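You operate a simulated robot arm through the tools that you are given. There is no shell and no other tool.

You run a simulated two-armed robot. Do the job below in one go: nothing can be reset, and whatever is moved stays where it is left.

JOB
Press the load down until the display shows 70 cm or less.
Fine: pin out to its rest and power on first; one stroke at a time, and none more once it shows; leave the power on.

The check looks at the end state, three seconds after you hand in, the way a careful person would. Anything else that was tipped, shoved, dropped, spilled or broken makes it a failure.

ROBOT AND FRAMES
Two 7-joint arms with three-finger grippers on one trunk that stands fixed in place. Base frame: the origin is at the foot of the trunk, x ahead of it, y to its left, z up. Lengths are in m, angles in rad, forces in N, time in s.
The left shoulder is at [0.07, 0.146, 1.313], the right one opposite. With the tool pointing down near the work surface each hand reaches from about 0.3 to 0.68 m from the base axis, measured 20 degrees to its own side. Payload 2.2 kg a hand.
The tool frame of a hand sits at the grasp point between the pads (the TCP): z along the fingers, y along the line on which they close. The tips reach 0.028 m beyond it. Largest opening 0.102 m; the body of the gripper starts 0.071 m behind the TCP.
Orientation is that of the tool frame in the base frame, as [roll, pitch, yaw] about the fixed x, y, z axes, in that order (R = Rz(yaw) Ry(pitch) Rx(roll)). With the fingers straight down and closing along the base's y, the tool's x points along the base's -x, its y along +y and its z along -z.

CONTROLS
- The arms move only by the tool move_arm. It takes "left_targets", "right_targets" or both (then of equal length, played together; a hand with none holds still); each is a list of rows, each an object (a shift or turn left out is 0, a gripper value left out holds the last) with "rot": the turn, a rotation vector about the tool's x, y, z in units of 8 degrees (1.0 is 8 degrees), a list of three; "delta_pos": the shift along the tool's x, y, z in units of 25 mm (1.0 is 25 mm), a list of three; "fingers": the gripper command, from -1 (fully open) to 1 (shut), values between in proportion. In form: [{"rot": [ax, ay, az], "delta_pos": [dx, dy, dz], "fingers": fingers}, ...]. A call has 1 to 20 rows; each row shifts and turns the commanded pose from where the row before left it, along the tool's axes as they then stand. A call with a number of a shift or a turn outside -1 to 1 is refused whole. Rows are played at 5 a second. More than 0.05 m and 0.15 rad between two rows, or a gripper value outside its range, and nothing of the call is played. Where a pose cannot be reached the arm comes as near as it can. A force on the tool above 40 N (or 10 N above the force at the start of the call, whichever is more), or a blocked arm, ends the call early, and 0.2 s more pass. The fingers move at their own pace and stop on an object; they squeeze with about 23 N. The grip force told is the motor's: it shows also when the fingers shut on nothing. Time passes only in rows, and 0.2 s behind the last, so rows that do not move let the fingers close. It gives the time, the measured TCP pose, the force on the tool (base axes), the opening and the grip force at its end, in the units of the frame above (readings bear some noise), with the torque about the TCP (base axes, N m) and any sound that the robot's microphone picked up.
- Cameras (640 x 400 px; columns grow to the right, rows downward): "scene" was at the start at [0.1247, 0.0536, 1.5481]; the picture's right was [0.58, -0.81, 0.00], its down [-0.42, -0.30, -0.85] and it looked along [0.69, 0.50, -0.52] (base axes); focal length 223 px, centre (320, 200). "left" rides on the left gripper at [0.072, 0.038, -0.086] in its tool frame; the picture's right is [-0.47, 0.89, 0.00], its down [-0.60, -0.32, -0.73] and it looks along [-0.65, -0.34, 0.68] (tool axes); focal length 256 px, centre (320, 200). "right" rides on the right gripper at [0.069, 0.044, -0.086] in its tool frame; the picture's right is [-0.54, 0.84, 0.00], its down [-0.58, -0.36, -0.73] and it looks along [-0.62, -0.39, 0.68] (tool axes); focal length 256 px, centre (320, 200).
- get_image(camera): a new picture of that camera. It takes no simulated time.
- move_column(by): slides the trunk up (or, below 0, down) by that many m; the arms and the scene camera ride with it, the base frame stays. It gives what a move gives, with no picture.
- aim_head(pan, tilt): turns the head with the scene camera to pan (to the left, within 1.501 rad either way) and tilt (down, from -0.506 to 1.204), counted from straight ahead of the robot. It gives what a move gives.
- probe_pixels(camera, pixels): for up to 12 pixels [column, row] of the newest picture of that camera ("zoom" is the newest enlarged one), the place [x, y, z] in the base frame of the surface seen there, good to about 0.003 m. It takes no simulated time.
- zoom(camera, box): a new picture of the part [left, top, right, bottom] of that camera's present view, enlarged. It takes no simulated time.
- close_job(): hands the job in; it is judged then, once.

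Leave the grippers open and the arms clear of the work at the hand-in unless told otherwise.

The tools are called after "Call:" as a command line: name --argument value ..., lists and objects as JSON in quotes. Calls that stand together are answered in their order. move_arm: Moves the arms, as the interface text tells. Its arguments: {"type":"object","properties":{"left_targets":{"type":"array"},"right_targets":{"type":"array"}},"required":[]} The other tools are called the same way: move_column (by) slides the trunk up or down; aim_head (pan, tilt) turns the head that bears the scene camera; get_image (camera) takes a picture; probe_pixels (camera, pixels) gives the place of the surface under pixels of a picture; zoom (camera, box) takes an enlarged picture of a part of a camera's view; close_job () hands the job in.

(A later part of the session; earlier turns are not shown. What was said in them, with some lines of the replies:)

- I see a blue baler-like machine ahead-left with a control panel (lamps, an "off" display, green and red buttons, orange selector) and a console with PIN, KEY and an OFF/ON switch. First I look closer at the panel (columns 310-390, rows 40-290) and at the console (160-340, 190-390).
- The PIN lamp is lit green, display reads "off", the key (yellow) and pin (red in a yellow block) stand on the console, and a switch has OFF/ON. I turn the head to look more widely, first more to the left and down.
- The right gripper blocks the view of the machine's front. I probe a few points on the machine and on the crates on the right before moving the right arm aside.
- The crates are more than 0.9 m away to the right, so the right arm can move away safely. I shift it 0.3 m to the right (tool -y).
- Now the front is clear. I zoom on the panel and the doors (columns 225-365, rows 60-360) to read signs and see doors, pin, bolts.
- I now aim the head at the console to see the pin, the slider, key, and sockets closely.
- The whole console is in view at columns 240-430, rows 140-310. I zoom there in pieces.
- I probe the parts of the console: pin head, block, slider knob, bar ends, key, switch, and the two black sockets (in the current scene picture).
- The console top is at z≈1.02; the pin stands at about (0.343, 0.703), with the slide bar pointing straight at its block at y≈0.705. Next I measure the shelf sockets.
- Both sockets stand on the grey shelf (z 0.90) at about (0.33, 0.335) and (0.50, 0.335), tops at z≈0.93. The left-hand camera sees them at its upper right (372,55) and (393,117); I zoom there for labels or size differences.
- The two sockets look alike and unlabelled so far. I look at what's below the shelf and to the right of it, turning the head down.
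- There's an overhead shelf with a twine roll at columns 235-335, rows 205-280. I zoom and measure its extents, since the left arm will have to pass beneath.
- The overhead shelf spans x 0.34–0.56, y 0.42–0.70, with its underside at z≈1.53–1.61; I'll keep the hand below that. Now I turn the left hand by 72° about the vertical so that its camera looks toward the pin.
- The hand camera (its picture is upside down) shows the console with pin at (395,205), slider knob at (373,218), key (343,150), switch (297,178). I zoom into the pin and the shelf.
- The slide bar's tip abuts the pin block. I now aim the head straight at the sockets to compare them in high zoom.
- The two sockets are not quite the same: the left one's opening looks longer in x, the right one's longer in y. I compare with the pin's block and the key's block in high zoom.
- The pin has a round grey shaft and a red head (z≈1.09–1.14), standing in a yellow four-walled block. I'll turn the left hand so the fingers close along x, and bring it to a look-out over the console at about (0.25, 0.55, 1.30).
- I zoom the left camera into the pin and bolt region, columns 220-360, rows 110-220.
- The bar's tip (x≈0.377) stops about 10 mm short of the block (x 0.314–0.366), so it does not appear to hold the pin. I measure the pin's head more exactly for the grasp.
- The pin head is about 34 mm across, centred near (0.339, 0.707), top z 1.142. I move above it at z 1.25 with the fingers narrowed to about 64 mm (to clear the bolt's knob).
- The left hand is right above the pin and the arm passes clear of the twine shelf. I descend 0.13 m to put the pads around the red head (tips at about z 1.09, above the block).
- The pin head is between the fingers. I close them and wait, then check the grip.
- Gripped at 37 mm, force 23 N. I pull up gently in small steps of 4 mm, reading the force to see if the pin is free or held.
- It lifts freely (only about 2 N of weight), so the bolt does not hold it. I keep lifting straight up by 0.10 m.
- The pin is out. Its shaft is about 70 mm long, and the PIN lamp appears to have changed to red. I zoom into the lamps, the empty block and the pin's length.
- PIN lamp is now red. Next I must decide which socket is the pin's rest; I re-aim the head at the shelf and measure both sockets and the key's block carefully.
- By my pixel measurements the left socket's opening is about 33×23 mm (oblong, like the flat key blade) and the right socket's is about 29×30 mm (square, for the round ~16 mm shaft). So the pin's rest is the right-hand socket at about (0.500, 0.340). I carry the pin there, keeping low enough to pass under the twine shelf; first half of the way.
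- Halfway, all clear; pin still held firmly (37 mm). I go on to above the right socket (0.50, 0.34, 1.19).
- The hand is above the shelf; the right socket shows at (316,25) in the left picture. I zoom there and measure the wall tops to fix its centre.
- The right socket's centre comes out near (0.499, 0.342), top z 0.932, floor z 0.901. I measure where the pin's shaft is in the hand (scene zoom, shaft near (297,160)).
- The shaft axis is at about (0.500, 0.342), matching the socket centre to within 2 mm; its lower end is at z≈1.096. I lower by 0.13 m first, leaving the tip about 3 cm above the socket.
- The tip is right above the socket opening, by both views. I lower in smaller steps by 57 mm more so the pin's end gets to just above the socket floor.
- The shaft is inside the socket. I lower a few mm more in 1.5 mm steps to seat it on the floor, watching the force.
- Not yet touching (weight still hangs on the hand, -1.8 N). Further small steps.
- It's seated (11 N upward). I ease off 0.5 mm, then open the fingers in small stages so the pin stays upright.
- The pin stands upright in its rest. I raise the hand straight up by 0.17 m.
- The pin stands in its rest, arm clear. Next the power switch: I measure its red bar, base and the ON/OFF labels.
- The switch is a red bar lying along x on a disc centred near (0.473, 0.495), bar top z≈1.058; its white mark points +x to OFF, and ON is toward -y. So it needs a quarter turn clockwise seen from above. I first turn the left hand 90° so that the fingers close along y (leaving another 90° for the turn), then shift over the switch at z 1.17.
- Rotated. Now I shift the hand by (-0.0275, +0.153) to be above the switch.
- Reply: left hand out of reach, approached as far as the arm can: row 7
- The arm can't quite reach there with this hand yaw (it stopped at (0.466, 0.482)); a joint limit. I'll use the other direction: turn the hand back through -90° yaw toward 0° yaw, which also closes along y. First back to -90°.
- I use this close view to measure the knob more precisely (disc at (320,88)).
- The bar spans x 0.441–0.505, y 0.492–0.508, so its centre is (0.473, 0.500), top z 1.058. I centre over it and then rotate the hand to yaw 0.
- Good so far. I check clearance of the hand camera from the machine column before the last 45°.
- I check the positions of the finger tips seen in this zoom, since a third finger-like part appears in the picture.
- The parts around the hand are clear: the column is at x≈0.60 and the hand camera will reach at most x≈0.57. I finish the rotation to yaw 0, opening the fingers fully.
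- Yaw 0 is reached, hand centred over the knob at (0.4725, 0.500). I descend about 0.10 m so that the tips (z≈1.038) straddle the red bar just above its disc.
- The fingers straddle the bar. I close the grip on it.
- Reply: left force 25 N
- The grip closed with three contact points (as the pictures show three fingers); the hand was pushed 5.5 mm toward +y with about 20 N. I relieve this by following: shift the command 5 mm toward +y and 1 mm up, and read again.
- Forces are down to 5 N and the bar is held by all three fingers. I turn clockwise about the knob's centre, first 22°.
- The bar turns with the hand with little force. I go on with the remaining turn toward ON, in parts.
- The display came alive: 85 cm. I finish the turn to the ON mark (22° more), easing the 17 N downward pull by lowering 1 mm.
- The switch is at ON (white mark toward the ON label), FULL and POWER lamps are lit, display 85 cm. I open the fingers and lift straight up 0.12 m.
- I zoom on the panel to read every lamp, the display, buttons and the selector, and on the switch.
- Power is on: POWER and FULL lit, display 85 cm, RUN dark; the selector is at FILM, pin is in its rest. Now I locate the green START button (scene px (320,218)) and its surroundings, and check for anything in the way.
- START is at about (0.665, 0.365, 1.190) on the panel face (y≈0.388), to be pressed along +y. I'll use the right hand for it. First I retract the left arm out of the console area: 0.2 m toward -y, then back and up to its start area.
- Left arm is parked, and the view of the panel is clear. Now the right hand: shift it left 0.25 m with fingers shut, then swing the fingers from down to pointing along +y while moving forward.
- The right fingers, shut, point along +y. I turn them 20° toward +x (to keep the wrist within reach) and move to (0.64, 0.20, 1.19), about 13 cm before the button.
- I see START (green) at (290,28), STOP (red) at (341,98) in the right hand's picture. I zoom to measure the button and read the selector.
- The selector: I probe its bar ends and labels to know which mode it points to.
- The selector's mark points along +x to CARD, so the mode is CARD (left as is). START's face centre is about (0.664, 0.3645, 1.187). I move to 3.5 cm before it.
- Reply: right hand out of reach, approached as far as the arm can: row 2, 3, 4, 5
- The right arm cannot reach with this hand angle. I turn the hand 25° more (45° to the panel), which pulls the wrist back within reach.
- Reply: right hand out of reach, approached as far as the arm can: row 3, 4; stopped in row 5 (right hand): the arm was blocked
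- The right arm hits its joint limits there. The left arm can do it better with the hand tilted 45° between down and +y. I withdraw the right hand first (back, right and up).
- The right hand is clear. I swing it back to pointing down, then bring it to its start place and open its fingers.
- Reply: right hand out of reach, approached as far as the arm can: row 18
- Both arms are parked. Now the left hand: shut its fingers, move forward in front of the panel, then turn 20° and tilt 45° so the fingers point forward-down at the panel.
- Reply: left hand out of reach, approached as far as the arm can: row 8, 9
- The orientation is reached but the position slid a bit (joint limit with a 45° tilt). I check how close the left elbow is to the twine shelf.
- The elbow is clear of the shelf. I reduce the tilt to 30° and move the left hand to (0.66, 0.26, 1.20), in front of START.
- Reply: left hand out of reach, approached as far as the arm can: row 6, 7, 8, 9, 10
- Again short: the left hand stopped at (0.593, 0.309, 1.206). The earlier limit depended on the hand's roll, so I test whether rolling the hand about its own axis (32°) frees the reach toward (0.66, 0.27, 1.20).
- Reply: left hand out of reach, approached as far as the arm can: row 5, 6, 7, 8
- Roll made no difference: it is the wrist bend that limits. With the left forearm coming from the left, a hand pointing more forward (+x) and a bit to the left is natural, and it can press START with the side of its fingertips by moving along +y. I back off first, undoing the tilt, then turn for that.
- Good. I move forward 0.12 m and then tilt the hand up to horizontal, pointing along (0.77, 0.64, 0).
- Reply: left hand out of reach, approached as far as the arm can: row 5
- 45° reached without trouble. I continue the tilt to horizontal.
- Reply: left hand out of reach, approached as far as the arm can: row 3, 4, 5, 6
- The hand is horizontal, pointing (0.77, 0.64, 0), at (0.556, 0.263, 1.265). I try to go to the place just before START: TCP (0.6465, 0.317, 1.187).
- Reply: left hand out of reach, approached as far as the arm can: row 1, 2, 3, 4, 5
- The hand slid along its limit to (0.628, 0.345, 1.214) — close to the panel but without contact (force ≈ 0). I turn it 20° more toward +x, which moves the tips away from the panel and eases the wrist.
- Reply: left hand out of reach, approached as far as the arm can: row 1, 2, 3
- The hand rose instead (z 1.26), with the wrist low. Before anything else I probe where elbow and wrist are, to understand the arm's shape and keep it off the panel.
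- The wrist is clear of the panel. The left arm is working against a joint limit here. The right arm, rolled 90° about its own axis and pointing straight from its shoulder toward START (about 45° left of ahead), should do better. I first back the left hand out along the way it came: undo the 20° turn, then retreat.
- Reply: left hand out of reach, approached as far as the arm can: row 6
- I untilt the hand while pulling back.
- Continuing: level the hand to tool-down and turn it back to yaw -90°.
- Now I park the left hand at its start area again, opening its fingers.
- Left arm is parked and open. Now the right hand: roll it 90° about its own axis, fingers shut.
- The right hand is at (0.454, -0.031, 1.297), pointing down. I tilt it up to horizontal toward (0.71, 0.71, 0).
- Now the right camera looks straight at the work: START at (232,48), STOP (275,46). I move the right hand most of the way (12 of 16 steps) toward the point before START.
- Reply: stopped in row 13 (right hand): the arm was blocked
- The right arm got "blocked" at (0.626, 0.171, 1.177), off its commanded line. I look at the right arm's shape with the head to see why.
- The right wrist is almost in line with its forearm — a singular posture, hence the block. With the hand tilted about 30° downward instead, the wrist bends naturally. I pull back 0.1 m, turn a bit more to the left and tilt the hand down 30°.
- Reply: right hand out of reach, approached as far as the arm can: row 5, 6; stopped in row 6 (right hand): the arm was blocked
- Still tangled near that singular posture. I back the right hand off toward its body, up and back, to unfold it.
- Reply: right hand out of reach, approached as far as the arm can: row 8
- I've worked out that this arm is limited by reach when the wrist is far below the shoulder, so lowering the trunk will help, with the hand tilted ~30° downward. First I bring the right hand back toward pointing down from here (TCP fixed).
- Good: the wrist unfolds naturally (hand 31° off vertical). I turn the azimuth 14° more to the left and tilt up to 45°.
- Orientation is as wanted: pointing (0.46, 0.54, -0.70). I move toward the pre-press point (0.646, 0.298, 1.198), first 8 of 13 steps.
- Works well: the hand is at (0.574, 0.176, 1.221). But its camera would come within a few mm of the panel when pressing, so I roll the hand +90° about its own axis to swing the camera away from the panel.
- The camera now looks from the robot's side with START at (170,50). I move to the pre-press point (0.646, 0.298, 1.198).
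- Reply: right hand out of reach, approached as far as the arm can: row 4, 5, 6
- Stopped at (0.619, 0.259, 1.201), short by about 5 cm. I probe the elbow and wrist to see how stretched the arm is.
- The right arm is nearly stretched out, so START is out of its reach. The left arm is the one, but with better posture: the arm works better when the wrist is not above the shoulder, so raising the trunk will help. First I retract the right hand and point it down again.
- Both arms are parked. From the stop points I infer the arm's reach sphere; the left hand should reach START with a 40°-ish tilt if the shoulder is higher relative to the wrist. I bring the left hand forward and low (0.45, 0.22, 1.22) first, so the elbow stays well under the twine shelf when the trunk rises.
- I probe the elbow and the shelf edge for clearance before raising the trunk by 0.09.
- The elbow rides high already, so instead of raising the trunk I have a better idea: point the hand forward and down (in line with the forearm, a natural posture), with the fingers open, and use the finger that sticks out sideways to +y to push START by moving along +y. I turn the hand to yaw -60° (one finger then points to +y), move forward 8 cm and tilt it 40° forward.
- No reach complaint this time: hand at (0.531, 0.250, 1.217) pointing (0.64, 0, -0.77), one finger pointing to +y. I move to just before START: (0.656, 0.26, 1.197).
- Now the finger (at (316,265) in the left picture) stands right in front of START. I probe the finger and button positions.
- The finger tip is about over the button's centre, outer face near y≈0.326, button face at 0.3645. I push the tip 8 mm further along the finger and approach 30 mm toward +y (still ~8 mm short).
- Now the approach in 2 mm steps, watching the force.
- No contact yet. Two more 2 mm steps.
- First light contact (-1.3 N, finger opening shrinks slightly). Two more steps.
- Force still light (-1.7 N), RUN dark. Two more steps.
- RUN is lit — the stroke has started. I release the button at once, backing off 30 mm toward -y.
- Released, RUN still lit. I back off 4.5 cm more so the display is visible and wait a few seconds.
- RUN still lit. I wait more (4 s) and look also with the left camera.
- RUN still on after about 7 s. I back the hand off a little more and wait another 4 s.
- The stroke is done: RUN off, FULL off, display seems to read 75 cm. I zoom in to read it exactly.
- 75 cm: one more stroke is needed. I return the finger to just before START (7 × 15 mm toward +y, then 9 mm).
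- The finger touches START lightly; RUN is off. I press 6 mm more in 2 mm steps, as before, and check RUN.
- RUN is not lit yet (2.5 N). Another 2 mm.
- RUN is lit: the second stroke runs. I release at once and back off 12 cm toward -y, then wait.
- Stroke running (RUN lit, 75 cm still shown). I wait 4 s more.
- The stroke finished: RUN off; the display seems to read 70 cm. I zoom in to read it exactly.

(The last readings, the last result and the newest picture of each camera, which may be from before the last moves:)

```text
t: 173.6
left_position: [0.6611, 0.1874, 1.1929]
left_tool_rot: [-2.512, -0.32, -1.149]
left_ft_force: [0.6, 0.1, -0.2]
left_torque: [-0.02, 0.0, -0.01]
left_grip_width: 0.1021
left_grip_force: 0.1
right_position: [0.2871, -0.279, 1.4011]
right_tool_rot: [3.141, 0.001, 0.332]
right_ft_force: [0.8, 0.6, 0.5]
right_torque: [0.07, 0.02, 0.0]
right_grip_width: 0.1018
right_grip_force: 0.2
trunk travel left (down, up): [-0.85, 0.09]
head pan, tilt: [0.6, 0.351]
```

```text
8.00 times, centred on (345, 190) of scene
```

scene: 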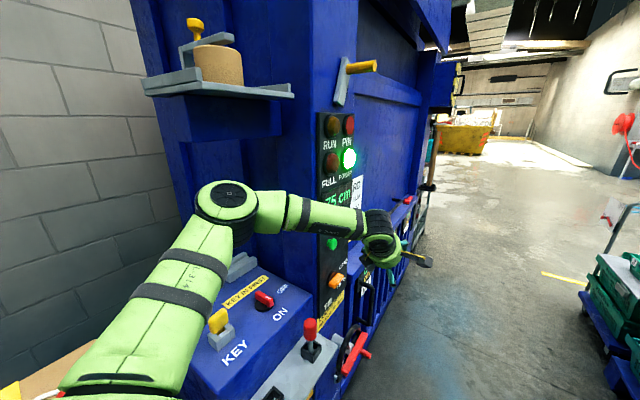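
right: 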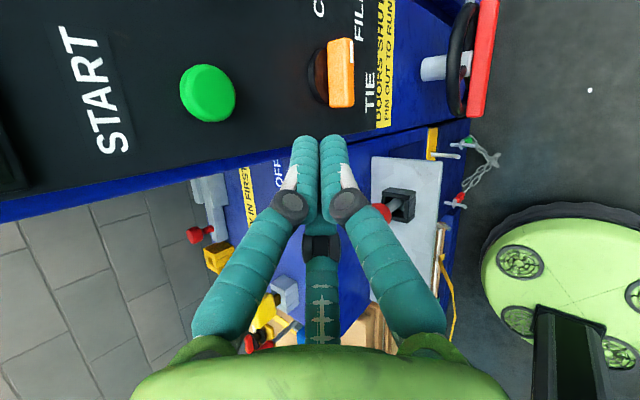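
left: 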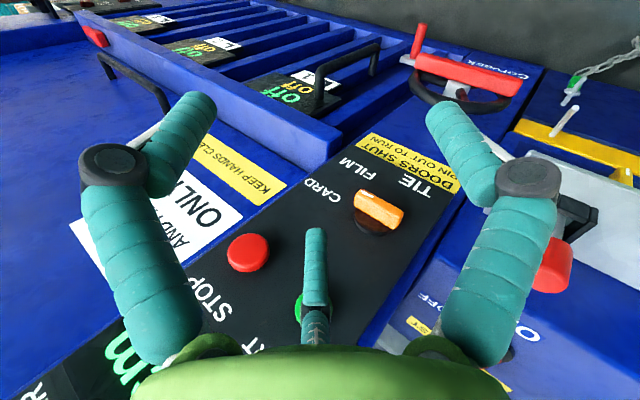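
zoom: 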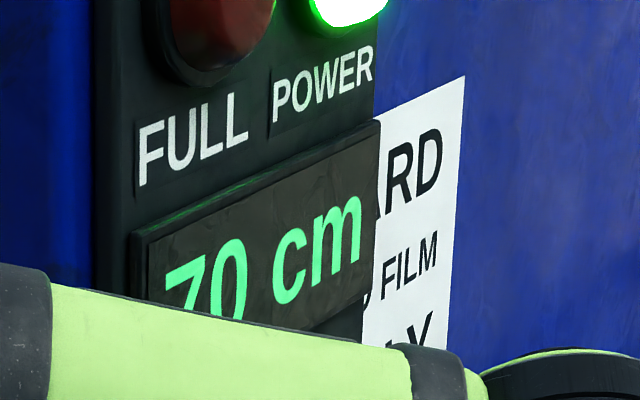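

The top reads "70 cm", but the digits' lower part is hidden by the arm. No further press until I'm sure. I retract the left arm the way it came: back, untilt.

Call:
move_arm --left_targets '[{"delta_pos": [-0.615, 0.42, -0.818]}, {"delta_pos": [-0.615, 0.42, -0.818]}, {"delta_pos": [-0.615, 0.42, -0.818]}, {"delta_pos": [-0.615, 0.42, -0.818]}, {"delta_pos": [-0.615, 0.42, -0.818]}, {"rot": [-0.866, -0.5, 0]}, {"rot": [-0.866, -0.5, 0]}, {"rot": [-0.866, -0.5, 0]}, {"rot": [-0.866, -0.5, 0]}, {"rot": [-0.866, -0.5, 0]}, {"delta_pos": [0, 0, 0]}]'

Call:
get_image --camera "scene"

```text
t: 176.0
left_position: [0.5308, 0.2253, 1.2178]
left_tool_rot: [3.14, 0.005, -1.044]
left_ft_force: [0.6, 0.1, -0.1]
left_torque: [0.01, -0.01, -0.01]
left_grip_width: 0.1019
left_grip_force: 0.0
right_position: [0.2863, -0.2791, 1.4014]
right_tool_rot: [3.139, 0.0, 0.331]
right_ft_force: [-0.6, -0.5, -0.1]
right_torque: [0.0, -0.01, -0.01]
right_grip_width: 0.1022
right_grip_force: 0.1
trunk travel left (down, up): [-0.85, 0.09]
head pan, tilt: [0.6, 0.351]
```

```text
taken
```

scene: 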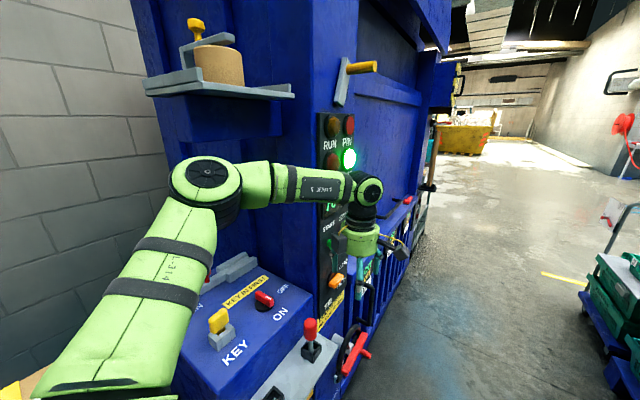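

Hand points down again. Now back to the parking place (0.20, 0.30, 1.415).

Call:
move_arm --left_targets '[{"delta_pos": [-0.664, 0.705, -0.557]}, {"delta_pos": [-0.664, 0.705, -0.557]}, {"delta_pos": [-0.664, 0.705, -0.557]}, {"delta_pos": [-0.664, 0.705, -0.557]}, {"delta_pos": [-0.664, 0.705, -0.557]}, {"delta_pos": [-0.664, 0.705, -0.557]}, {"delta_pos": [-0.664, 0.705, -0.557]}, {"delta_pos": [-0.664, 0.705, -0.557]}, {"delta_pos": [-0.664, 0.705, -0.557]}, {"delta_pos": [-0.664, 0.705, -0.557]}, {"delta_pos": [-0.664, 0.705, -0.557]}, {"delta_pos": [-0.664, 0.705, -0.557]}, {"delta_pos": [-0.664, 0.705, -0.557]}, {"delta_pos": [-0.664, 0.705, -0.557]}]'

Call:
get_image --camera "scene"

Call:
zoom --camera "scene" --box '[315, 110, 375, 230]'

Call:
zoom --camera "scene" --box '[315, 180, 365, 220]'

```text
t: 179.0
left_position: [0.2027, 0.3028, 1.4143]
left_tool_rot: [-3.141, 0.006, -1.044]
left_ft_force: [0.0, 0.2, -0.1]
left_torque: [-0.06, -0.02, 0.04]
left_grip_width: 0.102
left_grip_force: 0.1
right_position: [0.2867, -0.2799, 1.4019]
right_tool_rot: [3.137, -0.003, 0.332]
right_ft_force: [-1.2, 0.0, 0.7]
right_torque: [-0.01, -0.02, 0.02]
right_grip_width: 0.1022
right_grip_force: 0.2
trunk travel left (down, up): [-0.85, 0.09]
head pan, tilt: [0.6, 0.351]
```

```text
taken
```

scene: 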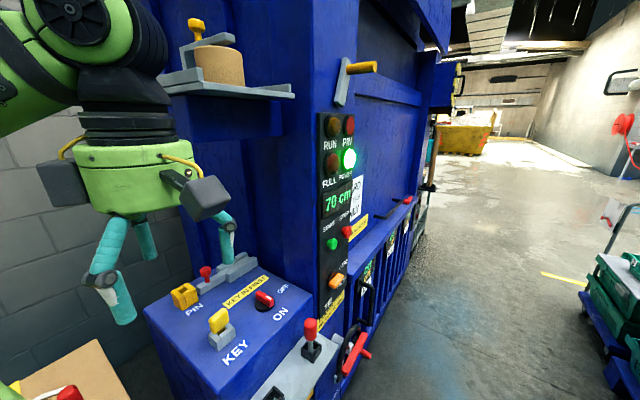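

```text
3.33 times, centred on (345, 170) of scene
```

zoom: 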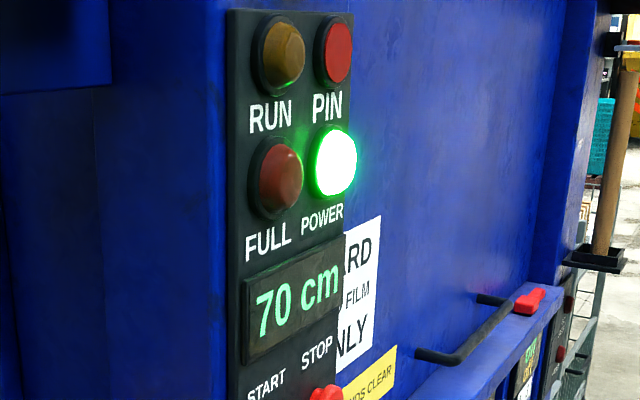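

```text
10.00 times, centred on (340, 200) of scene
```

zoom: 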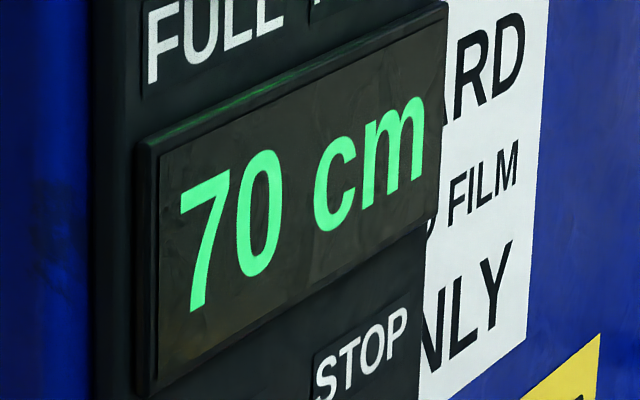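

The display clearly reads 70 cm, with RUN off and POWER lit — the goal is met, so no more strokes. I check the rest: pin in its rest, switch, key, twine shelf.

Call:
aim_head --pan 0.7 --tilt 0.65

Call:
get_image --camera "scene"

Call:
zoom --camera "scene" --box '[200, 180, 360, 300]'

Call:
zoom --camera "scene" --box '[330, 40, 410, 150]'

```text
t: 179.8
left_position: [0.2035, 0.3034, 1.4155]
left_tool_rot: [3.142, 0.005, -1.044]
left_ft_force: [-0.5, 0.3, -0.1]
left_torque: [0.04, -0.01, -0.01]
left_grip_width: 0.102
left_grip_force: 0.0
right_position: [0.2879, -0.279, 1.401]
right_tool_rot: [3.14, 0.002, 0.331]
right_ft_force: [0.2, -0.7, -0.3]
right_torque: [0.03, 0.02, -0.01]
right_grip_width: 0.102
right_grip_force: 0.1
trunk travel left (down, up): [-0.85, 0.09]
head pan, tilt: [0.7, 0.649]
```

```text
taken
```

scene: 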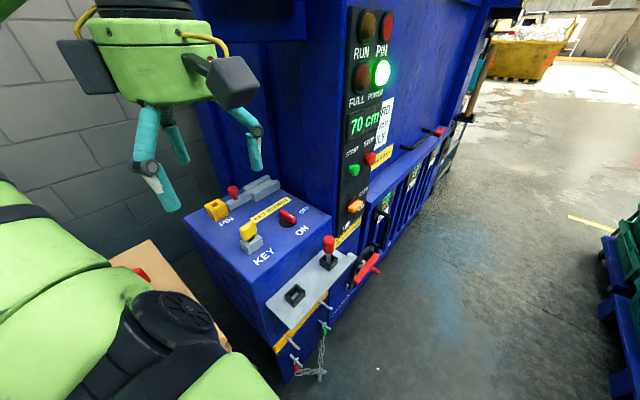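

```text
3.33 times, centred on (280, 240) of scene
```

zoom: 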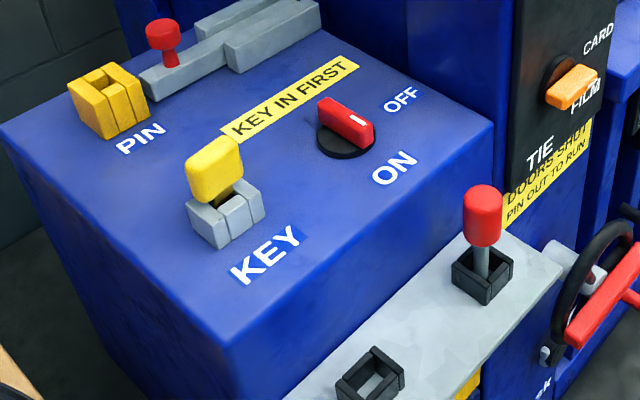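

```text
3.64 times, centred on (370, 95) of scene
```

zoom: 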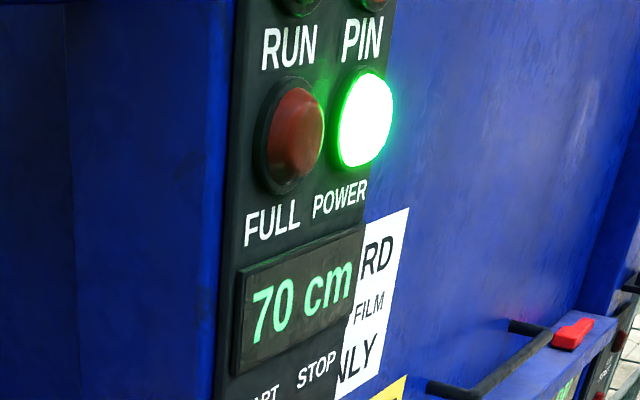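

Everything is in order: the pin stands in its rest, the key is in, the switch is at ON with POWER lit, RUN is off, and the display shows 70 cm. Nothing else was disturbed, both grippers are open, and both arms are back at their start places, clear of the machine. I hand the job in.

Call:
close_job

```text
The job is handed in.
```

The load is pressed down: the display shows 70 cm after two strokes (85 to 75 to 70). I gave no further stroke once it read 70.

- **Pin:** it is out and stands upright in the right-hand black socket on the grey shelf. The two sockets carry no label. I took the right one because its square opening fits the round shaft, while the left one is oblong like the key blade.
- **Power:** the switch is at ON and the POWER lamp is lit. It was turned on after the pin came out and before the first stroke.
- **Settings left alone:** the selector was already at CARD and the key was already in.
- **Arms:** both grippers are open and both arms are back near where they started. I saw nothing else moved or knocked over.

Reaching START took several tries, because the right arm and the first left-arm postures ran out of reach. In the end I pressed it with the side of an open left finger. START was pressed only twice, once per stroke.
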